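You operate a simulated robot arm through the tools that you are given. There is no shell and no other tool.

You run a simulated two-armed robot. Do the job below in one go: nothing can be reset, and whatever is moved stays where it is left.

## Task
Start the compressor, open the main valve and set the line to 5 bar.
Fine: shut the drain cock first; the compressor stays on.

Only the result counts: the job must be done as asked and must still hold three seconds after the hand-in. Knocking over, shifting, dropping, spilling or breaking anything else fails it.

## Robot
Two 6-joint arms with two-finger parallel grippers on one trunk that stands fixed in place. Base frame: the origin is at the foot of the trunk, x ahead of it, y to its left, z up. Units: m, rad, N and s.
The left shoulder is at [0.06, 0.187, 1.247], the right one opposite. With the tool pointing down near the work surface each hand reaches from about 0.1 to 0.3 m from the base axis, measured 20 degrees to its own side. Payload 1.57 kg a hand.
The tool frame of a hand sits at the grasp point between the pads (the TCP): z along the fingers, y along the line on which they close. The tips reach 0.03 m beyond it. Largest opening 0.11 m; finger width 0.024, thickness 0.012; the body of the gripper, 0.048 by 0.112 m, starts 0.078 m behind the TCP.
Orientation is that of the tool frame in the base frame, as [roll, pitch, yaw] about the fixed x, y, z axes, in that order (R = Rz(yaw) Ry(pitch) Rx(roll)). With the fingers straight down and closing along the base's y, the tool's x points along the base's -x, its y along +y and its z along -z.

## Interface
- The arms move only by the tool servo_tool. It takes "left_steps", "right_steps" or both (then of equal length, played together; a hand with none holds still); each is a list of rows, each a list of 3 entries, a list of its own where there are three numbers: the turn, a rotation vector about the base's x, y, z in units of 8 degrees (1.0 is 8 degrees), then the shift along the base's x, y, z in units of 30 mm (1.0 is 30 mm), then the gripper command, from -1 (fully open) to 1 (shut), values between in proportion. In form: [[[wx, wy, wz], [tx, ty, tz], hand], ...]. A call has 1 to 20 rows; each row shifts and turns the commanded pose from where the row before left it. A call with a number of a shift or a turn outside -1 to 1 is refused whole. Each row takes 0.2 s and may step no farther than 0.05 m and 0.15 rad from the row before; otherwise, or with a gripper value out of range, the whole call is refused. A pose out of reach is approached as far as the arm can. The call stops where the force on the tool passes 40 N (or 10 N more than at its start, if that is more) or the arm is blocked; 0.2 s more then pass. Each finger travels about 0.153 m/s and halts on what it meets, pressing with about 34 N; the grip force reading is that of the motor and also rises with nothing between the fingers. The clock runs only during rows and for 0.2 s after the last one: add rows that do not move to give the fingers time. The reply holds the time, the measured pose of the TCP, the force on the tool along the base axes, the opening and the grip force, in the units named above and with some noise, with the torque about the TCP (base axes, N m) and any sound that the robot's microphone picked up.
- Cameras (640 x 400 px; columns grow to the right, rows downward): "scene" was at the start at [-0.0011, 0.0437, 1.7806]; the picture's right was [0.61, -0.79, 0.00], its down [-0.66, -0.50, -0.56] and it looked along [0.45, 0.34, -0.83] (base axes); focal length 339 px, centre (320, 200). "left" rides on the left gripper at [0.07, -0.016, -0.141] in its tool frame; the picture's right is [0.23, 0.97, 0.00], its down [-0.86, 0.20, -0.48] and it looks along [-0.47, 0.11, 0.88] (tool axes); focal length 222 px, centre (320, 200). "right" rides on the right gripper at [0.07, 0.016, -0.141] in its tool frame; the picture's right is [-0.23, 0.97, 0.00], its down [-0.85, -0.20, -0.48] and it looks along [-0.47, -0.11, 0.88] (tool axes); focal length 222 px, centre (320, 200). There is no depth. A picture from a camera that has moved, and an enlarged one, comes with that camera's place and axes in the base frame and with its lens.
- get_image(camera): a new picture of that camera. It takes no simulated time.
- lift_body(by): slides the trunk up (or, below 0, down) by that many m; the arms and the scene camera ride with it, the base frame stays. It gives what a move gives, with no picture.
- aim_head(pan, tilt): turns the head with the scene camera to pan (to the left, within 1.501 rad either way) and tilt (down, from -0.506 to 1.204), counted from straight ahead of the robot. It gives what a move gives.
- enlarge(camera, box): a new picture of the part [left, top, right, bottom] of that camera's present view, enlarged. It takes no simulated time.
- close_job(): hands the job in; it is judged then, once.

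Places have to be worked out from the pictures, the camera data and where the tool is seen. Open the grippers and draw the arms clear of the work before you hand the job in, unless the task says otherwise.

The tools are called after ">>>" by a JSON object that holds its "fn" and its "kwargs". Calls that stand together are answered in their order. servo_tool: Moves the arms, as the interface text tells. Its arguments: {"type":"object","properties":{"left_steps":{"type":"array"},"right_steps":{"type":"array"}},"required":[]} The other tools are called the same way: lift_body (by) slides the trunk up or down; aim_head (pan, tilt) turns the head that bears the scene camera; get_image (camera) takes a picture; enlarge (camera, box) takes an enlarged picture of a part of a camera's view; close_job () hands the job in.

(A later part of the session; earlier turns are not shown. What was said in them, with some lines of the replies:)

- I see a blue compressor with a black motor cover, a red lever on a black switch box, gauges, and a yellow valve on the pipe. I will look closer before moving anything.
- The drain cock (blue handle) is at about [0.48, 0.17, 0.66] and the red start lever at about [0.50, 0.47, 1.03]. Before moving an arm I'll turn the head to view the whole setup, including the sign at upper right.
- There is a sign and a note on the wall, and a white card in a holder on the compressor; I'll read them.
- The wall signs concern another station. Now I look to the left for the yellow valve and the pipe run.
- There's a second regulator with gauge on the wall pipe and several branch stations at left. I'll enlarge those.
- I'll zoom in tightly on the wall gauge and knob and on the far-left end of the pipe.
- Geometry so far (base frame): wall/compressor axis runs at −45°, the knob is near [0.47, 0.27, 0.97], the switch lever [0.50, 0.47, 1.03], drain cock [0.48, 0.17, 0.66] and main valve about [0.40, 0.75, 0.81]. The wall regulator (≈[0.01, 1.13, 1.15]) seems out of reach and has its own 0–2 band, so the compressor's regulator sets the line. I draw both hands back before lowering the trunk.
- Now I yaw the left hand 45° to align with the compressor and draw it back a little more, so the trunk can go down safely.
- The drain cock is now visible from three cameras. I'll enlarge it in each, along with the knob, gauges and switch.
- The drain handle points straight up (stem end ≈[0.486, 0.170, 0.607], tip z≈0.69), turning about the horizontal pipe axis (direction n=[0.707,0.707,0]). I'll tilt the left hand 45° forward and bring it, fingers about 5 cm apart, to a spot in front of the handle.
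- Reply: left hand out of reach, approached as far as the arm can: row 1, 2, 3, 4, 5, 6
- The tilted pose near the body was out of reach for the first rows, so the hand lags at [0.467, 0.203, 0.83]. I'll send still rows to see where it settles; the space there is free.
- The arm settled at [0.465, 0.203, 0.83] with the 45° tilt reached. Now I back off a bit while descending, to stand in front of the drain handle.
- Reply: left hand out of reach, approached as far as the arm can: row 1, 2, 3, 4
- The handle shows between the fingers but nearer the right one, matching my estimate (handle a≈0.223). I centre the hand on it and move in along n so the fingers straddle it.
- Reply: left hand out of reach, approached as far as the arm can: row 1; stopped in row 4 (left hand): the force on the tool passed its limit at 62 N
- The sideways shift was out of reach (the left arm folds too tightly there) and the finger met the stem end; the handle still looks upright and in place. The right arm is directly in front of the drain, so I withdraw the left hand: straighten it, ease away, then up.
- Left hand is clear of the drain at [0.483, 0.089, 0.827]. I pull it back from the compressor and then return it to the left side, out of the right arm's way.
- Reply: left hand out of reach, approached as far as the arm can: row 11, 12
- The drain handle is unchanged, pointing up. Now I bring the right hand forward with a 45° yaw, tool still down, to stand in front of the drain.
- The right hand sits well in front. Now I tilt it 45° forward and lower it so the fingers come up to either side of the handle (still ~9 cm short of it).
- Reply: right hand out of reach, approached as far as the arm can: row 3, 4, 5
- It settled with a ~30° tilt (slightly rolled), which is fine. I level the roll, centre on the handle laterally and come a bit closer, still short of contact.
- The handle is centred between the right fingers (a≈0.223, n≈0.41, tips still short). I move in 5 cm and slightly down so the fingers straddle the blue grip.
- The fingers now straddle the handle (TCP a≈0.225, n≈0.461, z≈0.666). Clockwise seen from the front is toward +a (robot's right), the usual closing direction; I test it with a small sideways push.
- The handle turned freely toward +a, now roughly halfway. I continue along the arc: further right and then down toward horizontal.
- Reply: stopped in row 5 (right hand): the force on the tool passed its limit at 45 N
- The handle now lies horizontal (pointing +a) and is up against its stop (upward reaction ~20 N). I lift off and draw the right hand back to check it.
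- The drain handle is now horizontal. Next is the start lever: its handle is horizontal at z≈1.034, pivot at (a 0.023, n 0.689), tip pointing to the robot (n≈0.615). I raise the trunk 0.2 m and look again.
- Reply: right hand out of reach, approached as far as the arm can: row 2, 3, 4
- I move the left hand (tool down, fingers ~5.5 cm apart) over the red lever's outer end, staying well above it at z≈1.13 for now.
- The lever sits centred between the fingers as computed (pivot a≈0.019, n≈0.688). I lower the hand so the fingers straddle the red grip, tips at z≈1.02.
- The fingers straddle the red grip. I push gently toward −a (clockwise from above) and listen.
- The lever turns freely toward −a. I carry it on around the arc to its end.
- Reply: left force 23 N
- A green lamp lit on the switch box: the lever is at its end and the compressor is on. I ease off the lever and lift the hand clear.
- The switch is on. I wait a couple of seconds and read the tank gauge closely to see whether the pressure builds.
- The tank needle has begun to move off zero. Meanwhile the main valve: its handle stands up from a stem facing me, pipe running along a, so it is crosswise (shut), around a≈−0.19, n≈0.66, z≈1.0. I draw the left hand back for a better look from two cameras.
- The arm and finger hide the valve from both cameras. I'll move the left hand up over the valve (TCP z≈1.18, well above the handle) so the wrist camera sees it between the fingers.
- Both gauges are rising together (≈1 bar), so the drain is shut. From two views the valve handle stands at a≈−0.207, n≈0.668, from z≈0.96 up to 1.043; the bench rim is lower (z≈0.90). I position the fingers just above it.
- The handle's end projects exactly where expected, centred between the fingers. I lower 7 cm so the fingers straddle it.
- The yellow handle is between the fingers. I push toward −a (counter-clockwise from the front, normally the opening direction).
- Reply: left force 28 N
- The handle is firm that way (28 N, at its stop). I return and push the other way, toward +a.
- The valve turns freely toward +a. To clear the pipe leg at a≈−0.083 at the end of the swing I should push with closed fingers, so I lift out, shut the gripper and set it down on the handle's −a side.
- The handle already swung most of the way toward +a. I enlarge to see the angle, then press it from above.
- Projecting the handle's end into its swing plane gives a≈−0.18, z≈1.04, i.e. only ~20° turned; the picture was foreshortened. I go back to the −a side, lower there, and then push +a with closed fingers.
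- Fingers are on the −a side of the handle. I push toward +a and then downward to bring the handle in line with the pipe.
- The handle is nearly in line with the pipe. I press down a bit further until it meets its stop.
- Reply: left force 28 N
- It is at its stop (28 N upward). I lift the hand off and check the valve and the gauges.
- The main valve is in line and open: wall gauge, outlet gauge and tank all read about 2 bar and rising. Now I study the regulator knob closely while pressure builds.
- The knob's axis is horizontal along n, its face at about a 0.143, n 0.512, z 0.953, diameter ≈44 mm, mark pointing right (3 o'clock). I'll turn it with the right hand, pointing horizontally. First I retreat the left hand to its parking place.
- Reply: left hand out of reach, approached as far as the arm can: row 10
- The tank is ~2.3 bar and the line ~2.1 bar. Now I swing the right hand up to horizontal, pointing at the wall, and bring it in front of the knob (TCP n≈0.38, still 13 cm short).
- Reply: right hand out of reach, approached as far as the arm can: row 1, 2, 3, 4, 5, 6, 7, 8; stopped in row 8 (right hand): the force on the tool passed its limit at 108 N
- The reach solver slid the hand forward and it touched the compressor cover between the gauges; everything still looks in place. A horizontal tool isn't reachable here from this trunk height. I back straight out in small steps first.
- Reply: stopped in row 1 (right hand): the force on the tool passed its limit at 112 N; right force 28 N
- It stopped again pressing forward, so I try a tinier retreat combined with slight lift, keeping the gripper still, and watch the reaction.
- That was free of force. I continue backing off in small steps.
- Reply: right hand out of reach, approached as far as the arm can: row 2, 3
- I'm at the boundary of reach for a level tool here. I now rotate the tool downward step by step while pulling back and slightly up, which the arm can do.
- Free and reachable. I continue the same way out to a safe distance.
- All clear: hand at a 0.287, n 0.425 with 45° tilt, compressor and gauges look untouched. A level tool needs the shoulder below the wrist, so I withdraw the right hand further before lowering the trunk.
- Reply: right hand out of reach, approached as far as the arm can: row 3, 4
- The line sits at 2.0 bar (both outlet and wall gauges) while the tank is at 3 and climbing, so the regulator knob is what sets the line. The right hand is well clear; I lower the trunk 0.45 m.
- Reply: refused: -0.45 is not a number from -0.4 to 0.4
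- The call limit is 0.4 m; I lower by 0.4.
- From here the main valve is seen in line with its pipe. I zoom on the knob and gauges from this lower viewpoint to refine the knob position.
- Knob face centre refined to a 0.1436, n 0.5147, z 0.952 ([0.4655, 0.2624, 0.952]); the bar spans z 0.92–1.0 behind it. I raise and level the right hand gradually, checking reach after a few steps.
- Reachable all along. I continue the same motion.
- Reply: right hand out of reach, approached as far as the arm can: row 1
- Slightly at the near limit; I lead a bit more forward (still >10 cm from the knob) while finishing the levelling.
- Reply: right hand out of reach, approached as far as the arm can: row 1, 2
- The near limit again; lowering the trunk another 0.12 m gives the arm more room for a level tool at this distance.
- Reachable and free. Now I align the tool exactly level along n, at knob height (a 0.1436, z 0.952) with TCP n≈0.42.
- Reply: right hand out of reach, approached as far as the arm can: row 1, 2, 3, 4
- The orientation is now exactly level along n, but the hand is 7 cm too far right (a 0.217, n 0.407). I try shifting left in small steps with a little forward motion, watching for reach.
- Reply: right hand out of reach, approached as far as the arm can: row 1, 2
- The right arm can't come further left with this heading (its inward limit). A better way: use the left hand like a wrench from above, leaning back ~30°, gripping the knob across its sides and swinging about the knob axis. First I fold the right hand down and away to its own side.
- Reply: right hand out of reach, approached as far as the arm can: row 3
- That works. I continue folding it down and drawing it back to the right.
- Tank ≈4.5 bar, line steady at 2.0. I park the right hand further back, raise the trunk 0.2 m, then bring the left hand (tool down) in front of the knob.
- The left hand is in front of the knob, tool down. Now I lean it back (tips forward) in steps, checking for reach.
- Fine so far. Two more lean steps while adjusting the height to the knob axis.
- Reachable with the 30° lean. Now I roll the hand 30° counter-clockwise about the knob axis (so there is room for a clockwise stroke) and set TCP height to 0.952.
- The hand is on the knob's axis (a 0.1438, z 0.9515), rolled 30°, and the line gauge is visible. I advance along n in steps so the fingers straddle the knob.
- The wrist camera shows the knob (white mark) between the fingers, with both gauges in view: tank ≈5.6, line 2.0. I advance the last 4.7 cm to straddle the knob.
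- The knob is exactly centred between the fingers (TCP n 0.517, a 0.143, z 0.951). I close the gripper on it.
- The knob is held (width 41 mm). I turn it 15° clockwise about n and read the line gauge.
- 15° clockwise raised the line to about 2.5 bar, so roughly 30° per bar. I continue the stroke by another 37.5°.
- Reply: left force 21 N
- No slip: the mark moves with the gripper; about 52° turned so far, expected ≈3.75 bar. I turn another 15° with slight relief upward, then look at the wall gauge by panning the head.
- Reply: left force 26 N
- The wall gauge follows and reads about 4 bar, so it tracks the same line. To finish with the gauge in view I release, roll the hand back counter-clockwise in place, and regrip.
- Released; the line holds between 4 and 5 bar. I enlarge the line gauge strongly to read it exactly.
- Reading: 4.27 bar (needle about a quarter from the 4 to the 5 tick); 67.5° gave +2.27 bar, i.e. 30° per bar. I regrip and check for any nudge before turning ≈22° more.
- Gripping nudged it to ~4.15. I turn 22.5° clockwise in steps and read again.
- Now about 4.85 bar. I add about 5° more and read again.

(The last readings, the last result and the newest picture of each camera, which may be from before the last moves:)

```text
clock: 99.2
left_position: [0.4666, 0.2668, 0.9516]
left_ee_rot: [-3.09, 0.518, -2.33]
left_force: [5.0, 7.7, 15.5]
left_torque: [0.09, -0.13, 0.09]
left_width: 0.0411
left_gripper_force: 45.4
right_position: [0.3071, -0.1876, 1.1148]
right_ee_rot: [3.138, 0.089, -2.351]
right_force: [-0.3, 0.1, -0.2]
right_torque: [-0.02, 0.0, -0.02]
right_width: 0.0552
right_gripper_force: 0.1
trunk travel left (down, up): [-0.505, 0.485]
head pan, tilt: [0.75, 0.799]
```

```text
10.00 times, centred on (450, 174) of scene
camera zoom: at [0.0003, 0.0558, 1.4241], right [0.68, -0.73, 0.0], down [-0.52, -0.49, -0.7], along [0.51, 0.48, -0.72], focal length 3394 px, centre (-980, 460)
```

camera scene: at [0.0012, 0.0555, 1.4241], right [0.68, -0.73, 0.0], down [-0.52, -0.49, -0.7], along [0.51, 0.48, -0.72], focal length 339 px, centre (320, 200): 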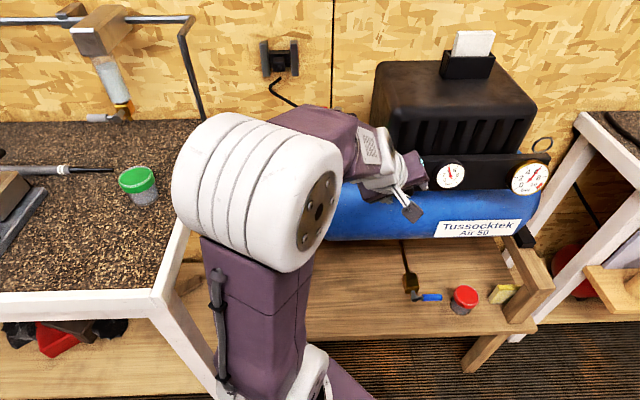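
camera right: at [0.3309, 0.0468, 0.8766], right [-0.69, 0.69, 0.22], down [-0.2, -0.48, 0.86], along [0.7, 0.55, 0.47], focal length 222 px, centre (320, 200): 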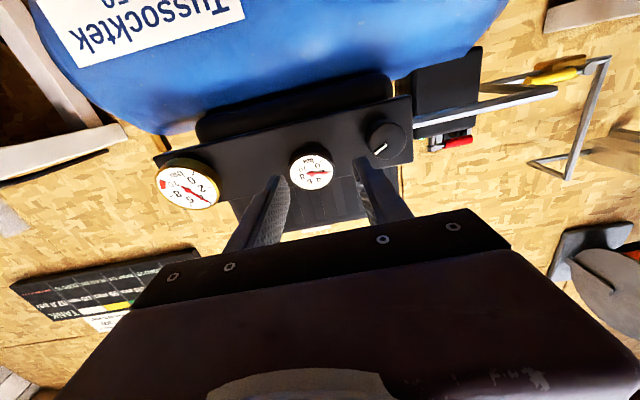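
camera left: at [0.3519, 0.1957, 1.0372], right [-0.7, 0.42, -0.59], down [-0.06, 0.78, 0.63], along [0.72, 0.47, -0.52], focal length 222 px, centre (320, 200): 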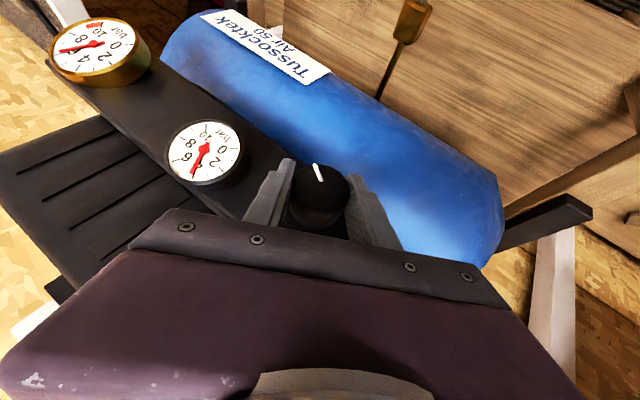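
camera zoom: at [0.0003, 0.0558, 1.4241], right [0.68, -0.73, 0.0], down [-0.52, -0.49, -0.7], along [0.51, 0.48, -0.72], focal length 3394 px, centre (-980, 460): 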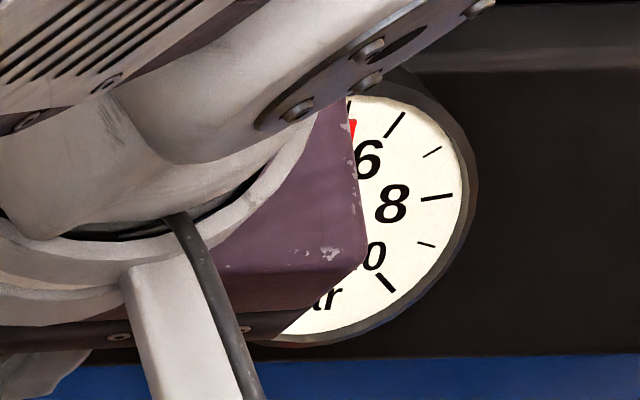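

The hand hides the dial now. I release the knob and roll back counter-clockwise in place to uncover the gauge.

>>> {"fn": "servo_tool", "kwargs": {"left_steps": [[[0, 0, 0], [0, 0, 0], -0.15], [[0, 0, 0], [0, 0, 0], -0.15], [[-0.663, -0.663, 0], [0, 0, 0], -0.15], [[-0.663, -0.663, 0], [0, 0, 0], -0.15], [[-0.663, -0.663, 0], [0, 0, 0], -0.15], [[-0.663, -0.663, 0], [0, 0, 0], -0.15], [[0, 0, 0], [0, 0, 0], -0.15], [[0, 0, 0], [0, 0, 0], -0.15]]}}

>>> {"fn": "enlarge", "kwargs": {"camera": "scene", "box": [430, 154, 470, 194]}}

>>> {"fn": "enlarge", "kwargs": {"camera": "left", "box": [160, 110, 260, 200]}}

>>> {"fn": "get_image", "kwargs": {"camera": "left"}}

```text
clock: 101.0
left_position: [0.4664, 0.2651, 0.9527]
left_ee_rot: [-2.508, 0.432, -2.057]
left_force: [-0.2, 0.7, 0.7]
left_torque: [-0.01, -0.01, 0.01]
left_width: 0.0633
left_gripper_force: 0.0
right_position: [0.3072, -0.1878, 1.115]
right_ee_rot: [3.134, 0.087, -2.352]
right_force: [0.2, -0.2, -1.5]
right_torque: [-0.01, 0.0, 0.01]
right_width: 0.0551
right_gripper_force: 0.0
trunk travel left (down, up): [-0.505, 0.485]
head pan, tilt: [0.75, 0.799]
```

```text
10.00 times, centred on (450, 174) of scene
camera zoom: at [0.0011, 0.0555, 1.424], right [0.68, -0.73, 0.0], down [-0.52, -0.49, -0.7], along [0.51, 0.48, -0.72], focal length 3394 px, centre (-980, 460)
```

zoom: 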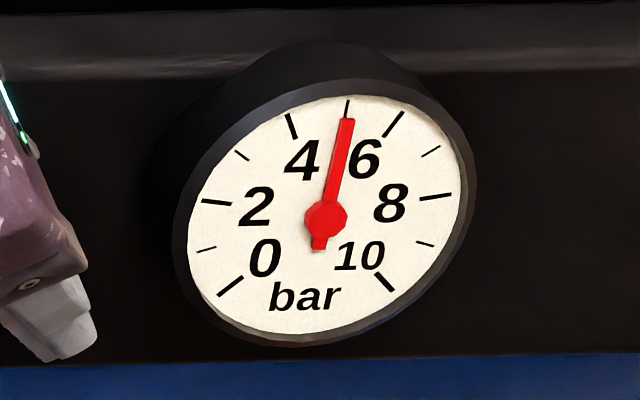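

```text
4.44 times, centred on (210, 155) of left
camera zoom: at [0.3498, 0.1981, 1.0359], right [-0.68, 0.4, -0.62], down [-0.08, 0.8, 0.6], along [0.73, 0.46, -0.51], focal length 987 px, centre (809, 400)
```

zoom: 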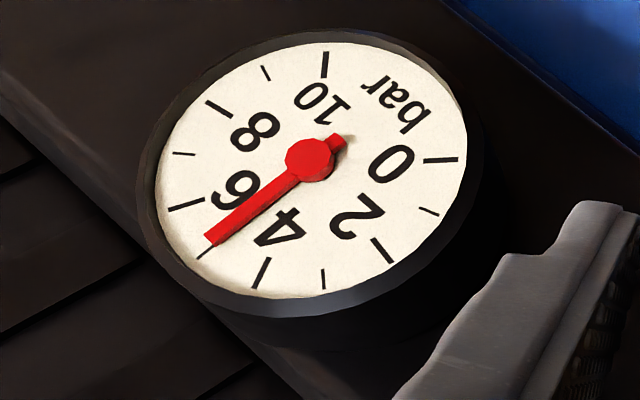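

```text
taken
camera left: at [0.3498, 0.1981, 1.0359], right [-0.68, 0.4, -0.62], down [-0.08, 0.8, 0.6], along [0.73, 0.46, -0.51], focal length 222 px, centre (320, 200)
```

left: 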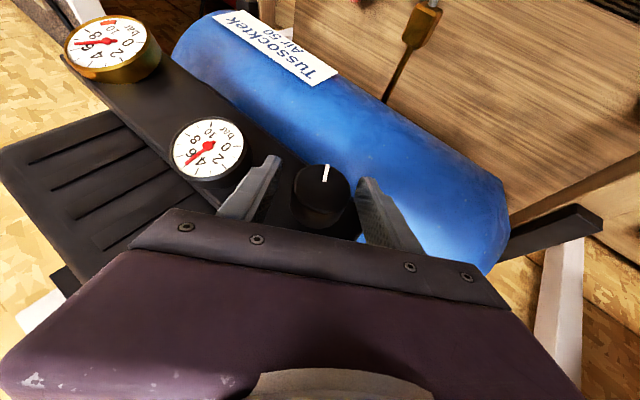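

Released, the needle sits at ≈4.95–4.97 bar, practically on the 5 tick in both views. I back the left hand straight out along −n without touching the knob.

>>> {"fn": "servo_tool", "kwargs": {"left_steps": [[[0, 0, 0], [-0.4, -0.4, 0], -0.15], [[0, 0, 0], [-0.5, -0.5, 0], -0.15], [[0, 0, 0], [-0.5, -0.5, 0], -0.15], [[0, 0, 0], [-0.5, -0.5, 0], -0.15], [[0, 0, 0], [-0.5, -0.5, 0], -0.15]]}}

>>> {"fn": "enlarge", "kwargs": {"camera": "scene", "box": [430, 154, 470, 194]}}

>>> {"fn": "get_image", "kwargs": {"camera": "scene"}}

```text
clock: 102.2
left_position: [0.3951, 0.1938, 0.9531]
left_ee_rot: [-2.508, 0.432, -2.059]
left_force: [-0.3, 0.3, -0.2]
left_torque: [0.0, 0.0, 0.01]
left_width: 0.0632
left_gripper_force: 0.0
right_position: [0.3075, -0.1876, 1.1127]
right_ee_rot: [3.138, 0.086, -2.352]
right_force: [-0.7, 0.4, 0.0]
right_torque: [0.01, 0.0, 0.0]
right_width: 0.055
right_gripper_force: 0.0
trunk travel left (down, up): [-0.505, 0.485]
head pan, tilt: [0.75, 0.799]
```

```text
10.00 times, centred on (450, 174) of scene
camera zoom: at [0.0006, 0.0552, 1.4241], right [0.68, -0.73, 0.0], down [-0.52, -0.49, -0.7], along [0.51, 0.48, -0.72], focal length 3394 px, centre (-980, 460)
```

zoom: 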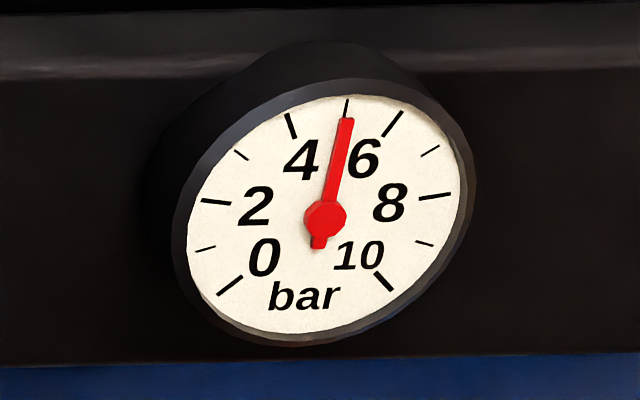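

```text
taken
camera scene: at [0.0006, 0.0552, 1.4241], right [0.68, -0.73, 0.0], down [-0.52, -0.49, -0.7], along [0.51, 0.48, -0.72], focal length 339 px, centre (320, 200)
```

scene: 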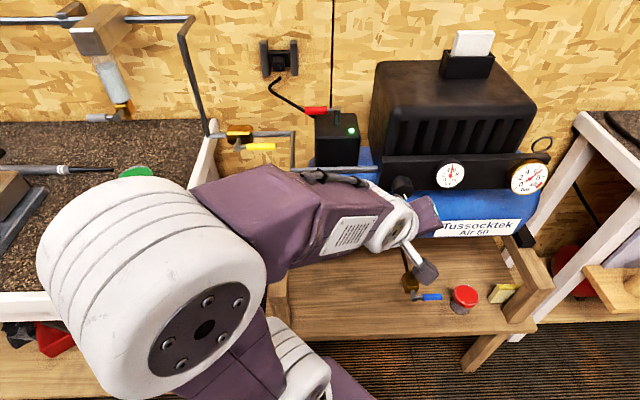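

The reading holds at 5. I now unroll and straighten the left hand away from the compressor and take it back to its parking place.

>>> {"fn": "servo_tool", "kwargs": {"left_steps": [[[0.62, 0.62, 0], [-0.1, -0.1, 0.1], -0.15], [[0.62, 0.62, 0], [-0.1, -0.1, 0.1], -0.15], [[0.62, 0.62, 0], [-0.1, -0.1, 0.1], -0.15], [[0.62, 0.62, 0], [0, 0, 0.1], -0.15], [[0.62, 0.62, 0], [0, 0, 0.1], -0.15], [[-0.663, 0.663, 0], [0, 0, 0], -0.15], [[-0.663, 0.663, 0], [0, 0, 0], -0.15], [[-0.663, 0.663, 0], [0, 0, 0], -0.15], [[-0.663, 0.663, 0], [0, 0, 0], -0.15]]}}

>>> {"fn": "get_image", "kwargs": {"camera": "left"}}

```text
clock: 104.2
left_position: [0.387, 0.185, 0.9661]
left_ee_rot: [3.103, -0.01, -2.38]
left_force: [0.3, -0.4, -0.1]
left_torque: [0.0, 0.0, -0.01]
left_width: 0.0634
left_gripper_force: 0.1
right_position: [0.3091, -0.1875, 1.1135]
right_ee_rot: [3.134, 0.087, -2.35]
right_force: [-0.8, 0.7, 1.2]
right_torque: [-0.01, -0.02, -0.02]
right_width: 0.0553
right_gripper_force: 0.1
trunk travel left (down, up): [-0.505, 0.485]
head pan, tilt: [0.75, 0.799]
```

```text
taken
camera left: at [0.3515, 0.1226, 1.1083], right [-0.84, 0.55, 0.04], down [0.5, 0.73, 0.48], along [0.23, 0.42, -0.88], focal length 222 px, centre (320, 200)
```

left: 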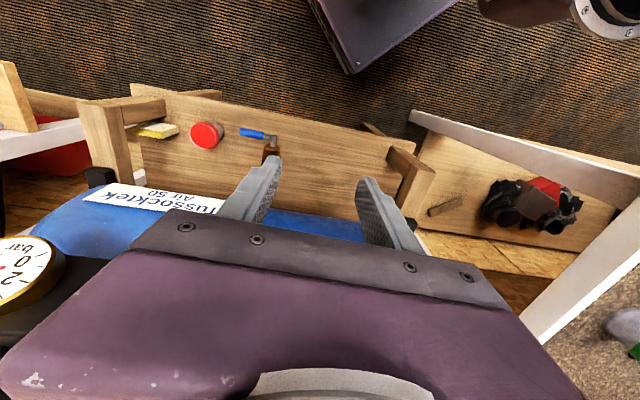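

I retrace the approach path to park the left hand, opening both grippers.

>>> {"fn": "servo_tool", "kwargs": {"left_steps": [[[0, 0, 0], [-0.833, 0.608, -0.3], -0.5], [[0, 0, 0], [-0.833, 0.608, -0.3], -0.5], [[0, 0, 0], [-0.833, 0.608, -0.3], -0.5], [[0, 0, 0], [-0.833, 0.608, -0.3], -0.5], [[0, 0, 0], [-0.833, 0.608, -0.3], -0.5], [[0, 0, 0], [-0.833, 0.608, -0.3], -1], [[0, 0, 0], [-0.833, 0.608, -0.3], -1], [[0, 0, 0], [0, 0, 0], -1]], "right_steps": [[[0, 0, 0], [0, 0, 0], -1], [[0, 0, 0], [0, 0, 0], -1], [[0, 0, 0], [0, 0, 0], -1], [[0, 0, 0], [0, 0, 0], -1], [[0, 0, 0], [0, 0, 0], -1], [[0, 0, 0], [0, 0, 0], -1], [[0, 0, 0], [0, 0, 0], -1], [[0, 0, 0], [0, 0, 0], -1]]}}

>>> {"fn": "get_image", "kwargs": {"camera": "scene"}}

>>> {"fn": "enlarge", "kwargs": {"camera": "scene", "box": [380, 130, 560, 230]}}

>>> {"fn": "aim_head", "kwargs": {"pan": 1.25, "tilt": 0.35}}

>>> {"fn": "get_image", "kwargs": {"camera": "scene"}}

>>> {"fn": "enlarge", "kwargs": {"camera": "scene", "box": [205, 130, 255, 185]}}

```text
clock: 106.0
left_position: [0.2115, 0.312, 0.9049]
left_ee_rot: [3.105, -0.008, -2.379]
left_force: [-0.3, 0.1, 0.1]
left_torque: [0.02, -0.02, 0.01]
left_width: 0.1101
left_gripper_force: 0.1
right_position: [0.3085, -0.1885, 1.1148]
right_ee_rot: [3.134, 0.088, -2.352]
right_force: [0.3, 0.8, -0.6]
right_torque: [-0.02, -0.01, -0.01]
right_width: 0.1098
right_gripper_force: 0.0
trunk travel left (down, up): [-0.505, 0.485]
head pan, tilt: [0.75, 0.799]
```

```text
taken
camera scene: at [0.0015, 0.0552, 1.4241], right [0.68, -0.73, 0.0], down [-0.52, -0.49, -0.7], along [0.51, 0.48, -0.72], focal length 339 px, centre (320, 200)
```

scene: 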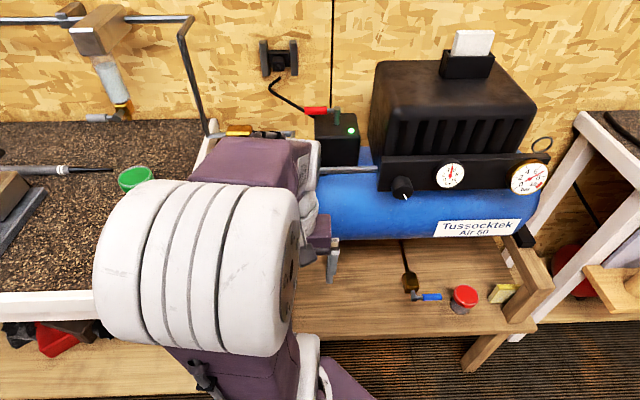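

```text
3.56 times, centred on (470, 180) of scene
camera zoom: at [0.0015, 0.0552, 1.4241], right [0.68, -0.73, 0.0], down [-0.52, -0.49, -0.7], along [0.51, 0.48, -0.72], focal length 1207 px, centre (-213, 271)
```

zoom: 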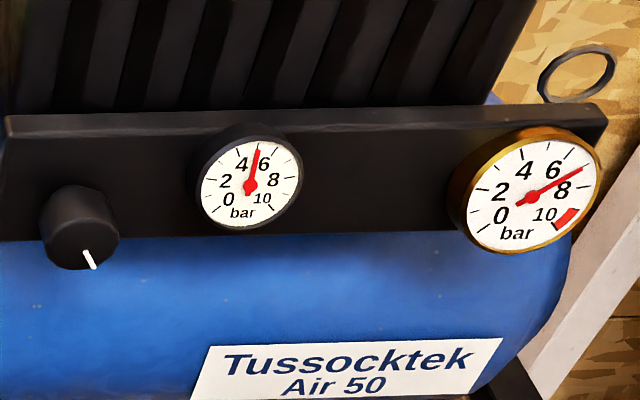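

```text
clock: 107.0
left_position: [0.2105, 0.3114, 0.9056]
left_ee_rot: [3.104, -0.008, -2.378]
left_force: [0.1, 0.5, -0.1]
left_torque: [0.0, -0.02, -0.03]
left_width: 0.1099
left_gripper_force: 0.0
right_position: [0.3093, -0.1886, 1.1142]
right_ee_rot: [3.136, 0.087, -2.351]
right_force: [-0.7, -0.3, 0.6]
right_torque: [0.02, 0.0, 0.02]
right_width: 0.11
right_gripper_force: 0.0
trunk travel left (down, up): [-0.505, 0.485]
head pan, tilt: [1.25, 0.351]
```

```text
taken
camera scene: at [-0.0282, 0.0886, 1.4636], right [0.95, -0.32, 0.0], down [-0.11, -0.33, -0.94], along [0.3, 0.89, -0.34], focal length 339 px, centre (320, 200)
```

scene: 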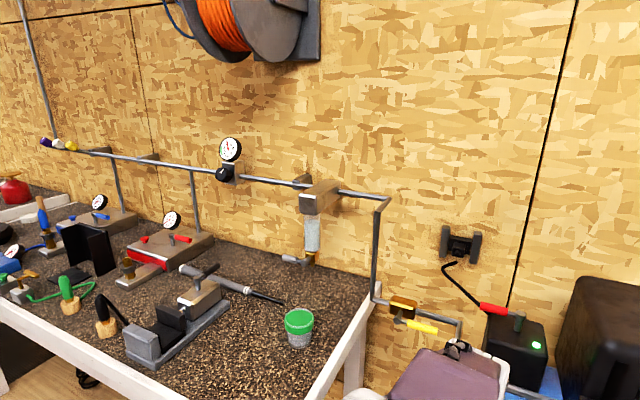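

```text
7.27 times, centred on (230, 158) of scene
camera zoom: at [-0.0282, 0.0886, 1.4636], right [0.95, -0.32, 0.0], down [-0.11, -0.33, -0.94], along [0.3, 0.89, -0.34], focal length 2468 px, centre (974, 509)
```

zoom: 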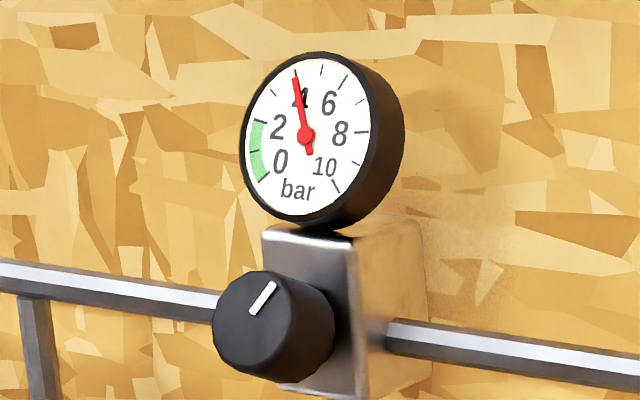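

The wall gauge downstream holds at its own separate set point (≈4 bar, a bench regulator out of this robot's reach), while the compressor's line gauge works out to 5.0 bar by tick fit. I take a last look at all controls and gauges before handing in.

>>> {"fn": "aim_head", "kwargs": {"pan": 0.75, "tilt": 0.8}}

>>> {"fn": "get_image", "kwargs": {"camera": "scene"}}

>>> {"fn": "enlarge", "kwargs": {"camera": "scene", "box": [430, 154, 470, 194]}}

>>> {"fn": "enlarge", "kwargs": {"camera": "scene", "box": [300, 80, 560, 320]}}

```text
clock: 107.9
left_position: [0.211, 0.3112, 0.9037]
left_ee_rot: [3.104, -0.006, -2.378]
left_force: [-0.7, 0.0, -0.1]
left_torque: [-0.03, 0.0, 0.01]
left_width: 0.1099
left_gripper_force: 0.0
right_position: [0.3086, -0.188, 1.1137]
right_ee_rot: [3.135, 0.088, -2.351]
right_force: [0.3, 0.3, 0.2]
right_torque: [-0.03, -0.05, -0.01]
right_width: 0.1101
right_gripper_force: 0.0
trunk travel left (down, up): [-0.505, 0.485]
head pan, tilt: [0.75, 0.799]
```

```text
taken
camera scene: at [0.0012, 0.0555, 1.4241], right [0.68, -0.73, 0.0], down [-0.52, -0.49, -0.7], along [0.51, 0.48, -0.72], focal length 339 px, centre (320, 200)
```

scene: 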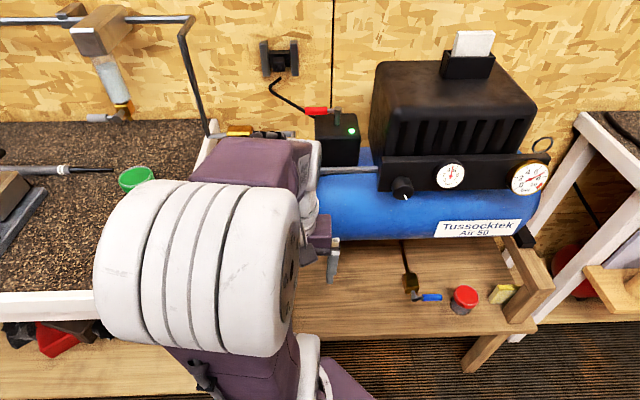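

```text
10.00 times, centred on (450, 174) of scene
camera zoom: at [0.0012, 0.0555, 1.4241], right [0.68, -0.73, 0.0], down [-0.52, -0.49, -0.7], along [0.51, 0.48, -0.72], focal length 3394 px, centre (-980, 460)
```

zoom: 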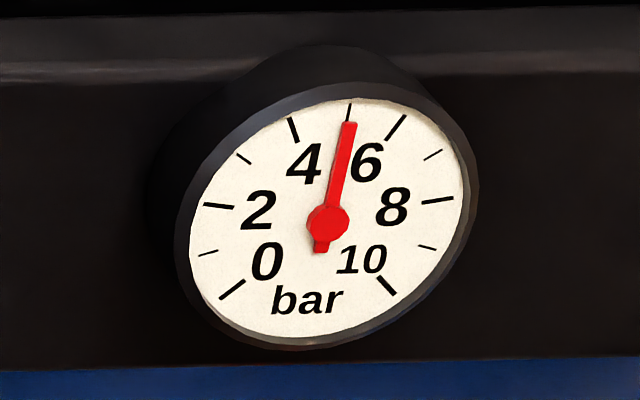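

```text
1.67 times, centred on (430, 200) of scene
camera zoom: at [0.0012, 0.0555, 1.4241], right [0.68, -0.73, 0.0], down [-0.52, -0.49, -0.7], along [0.51, 0.48, -0.72], focal length 566 px, centre (137, 200)
```

zoom: 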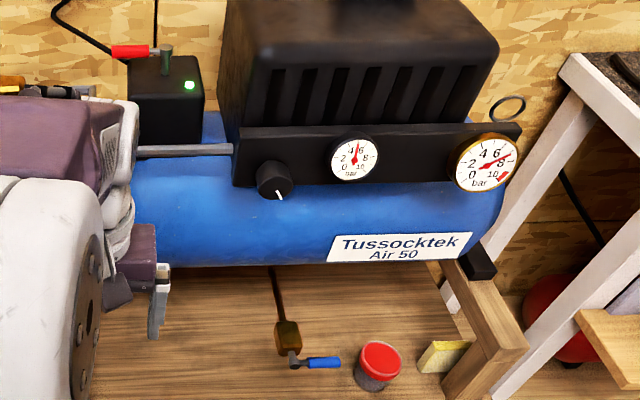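

Everything checks out: drain handle turned shut, lamp green and compressor running (tank ≈7.5 bar), main valve in line, line gauge steady on 5 bar, both grippers open and clear. I hand the job in.

>>> {"fn": "close_job", "kwargs": {}}

```text
The job is handed in.
```

The job is handed in: the drain cock was shut first, the compressor is running, the main valve is open and the line gauge reads 5 bar. I don't know the verdict; the hand-in only confirmed it was received.

- **Drain cock:** I turned the blue handle a quarter turn clockwise to its stop. The tank then built pressure, so it appears to be shut.
- **Compressor:** The red lever is at its end position, the green lamp is lit, and the tank was at about 7.5 bar and rising at the last look.
- **Main valve:** The yellow handle lies in line with the pipe, and the wall gauge rose with the line once it was open.
- **Line pressure:** I turned the compressor's regulator knob until its gauge settled on the 5 bar mark. It stayed there after I let go.

**Bench gauge at 4 bar:** A second regulator on the wall pipe holds the bench section past it at about 4 bar. I took "the line" to mean the compressor outlet and left that regulator alone. By my estimate it is also out of this robot's reach.

**Two knocks:** A left finger hit the end of the drain cock stem at about 62 N. While I was reaching for the knob, the right hand ran into the compressor cover at about 110 N, twice. I saw no damage or movement afterwards: the drain handle still turned freely, and the knob was where I had measured it.

Both grippers are open and the arms are drawn back.
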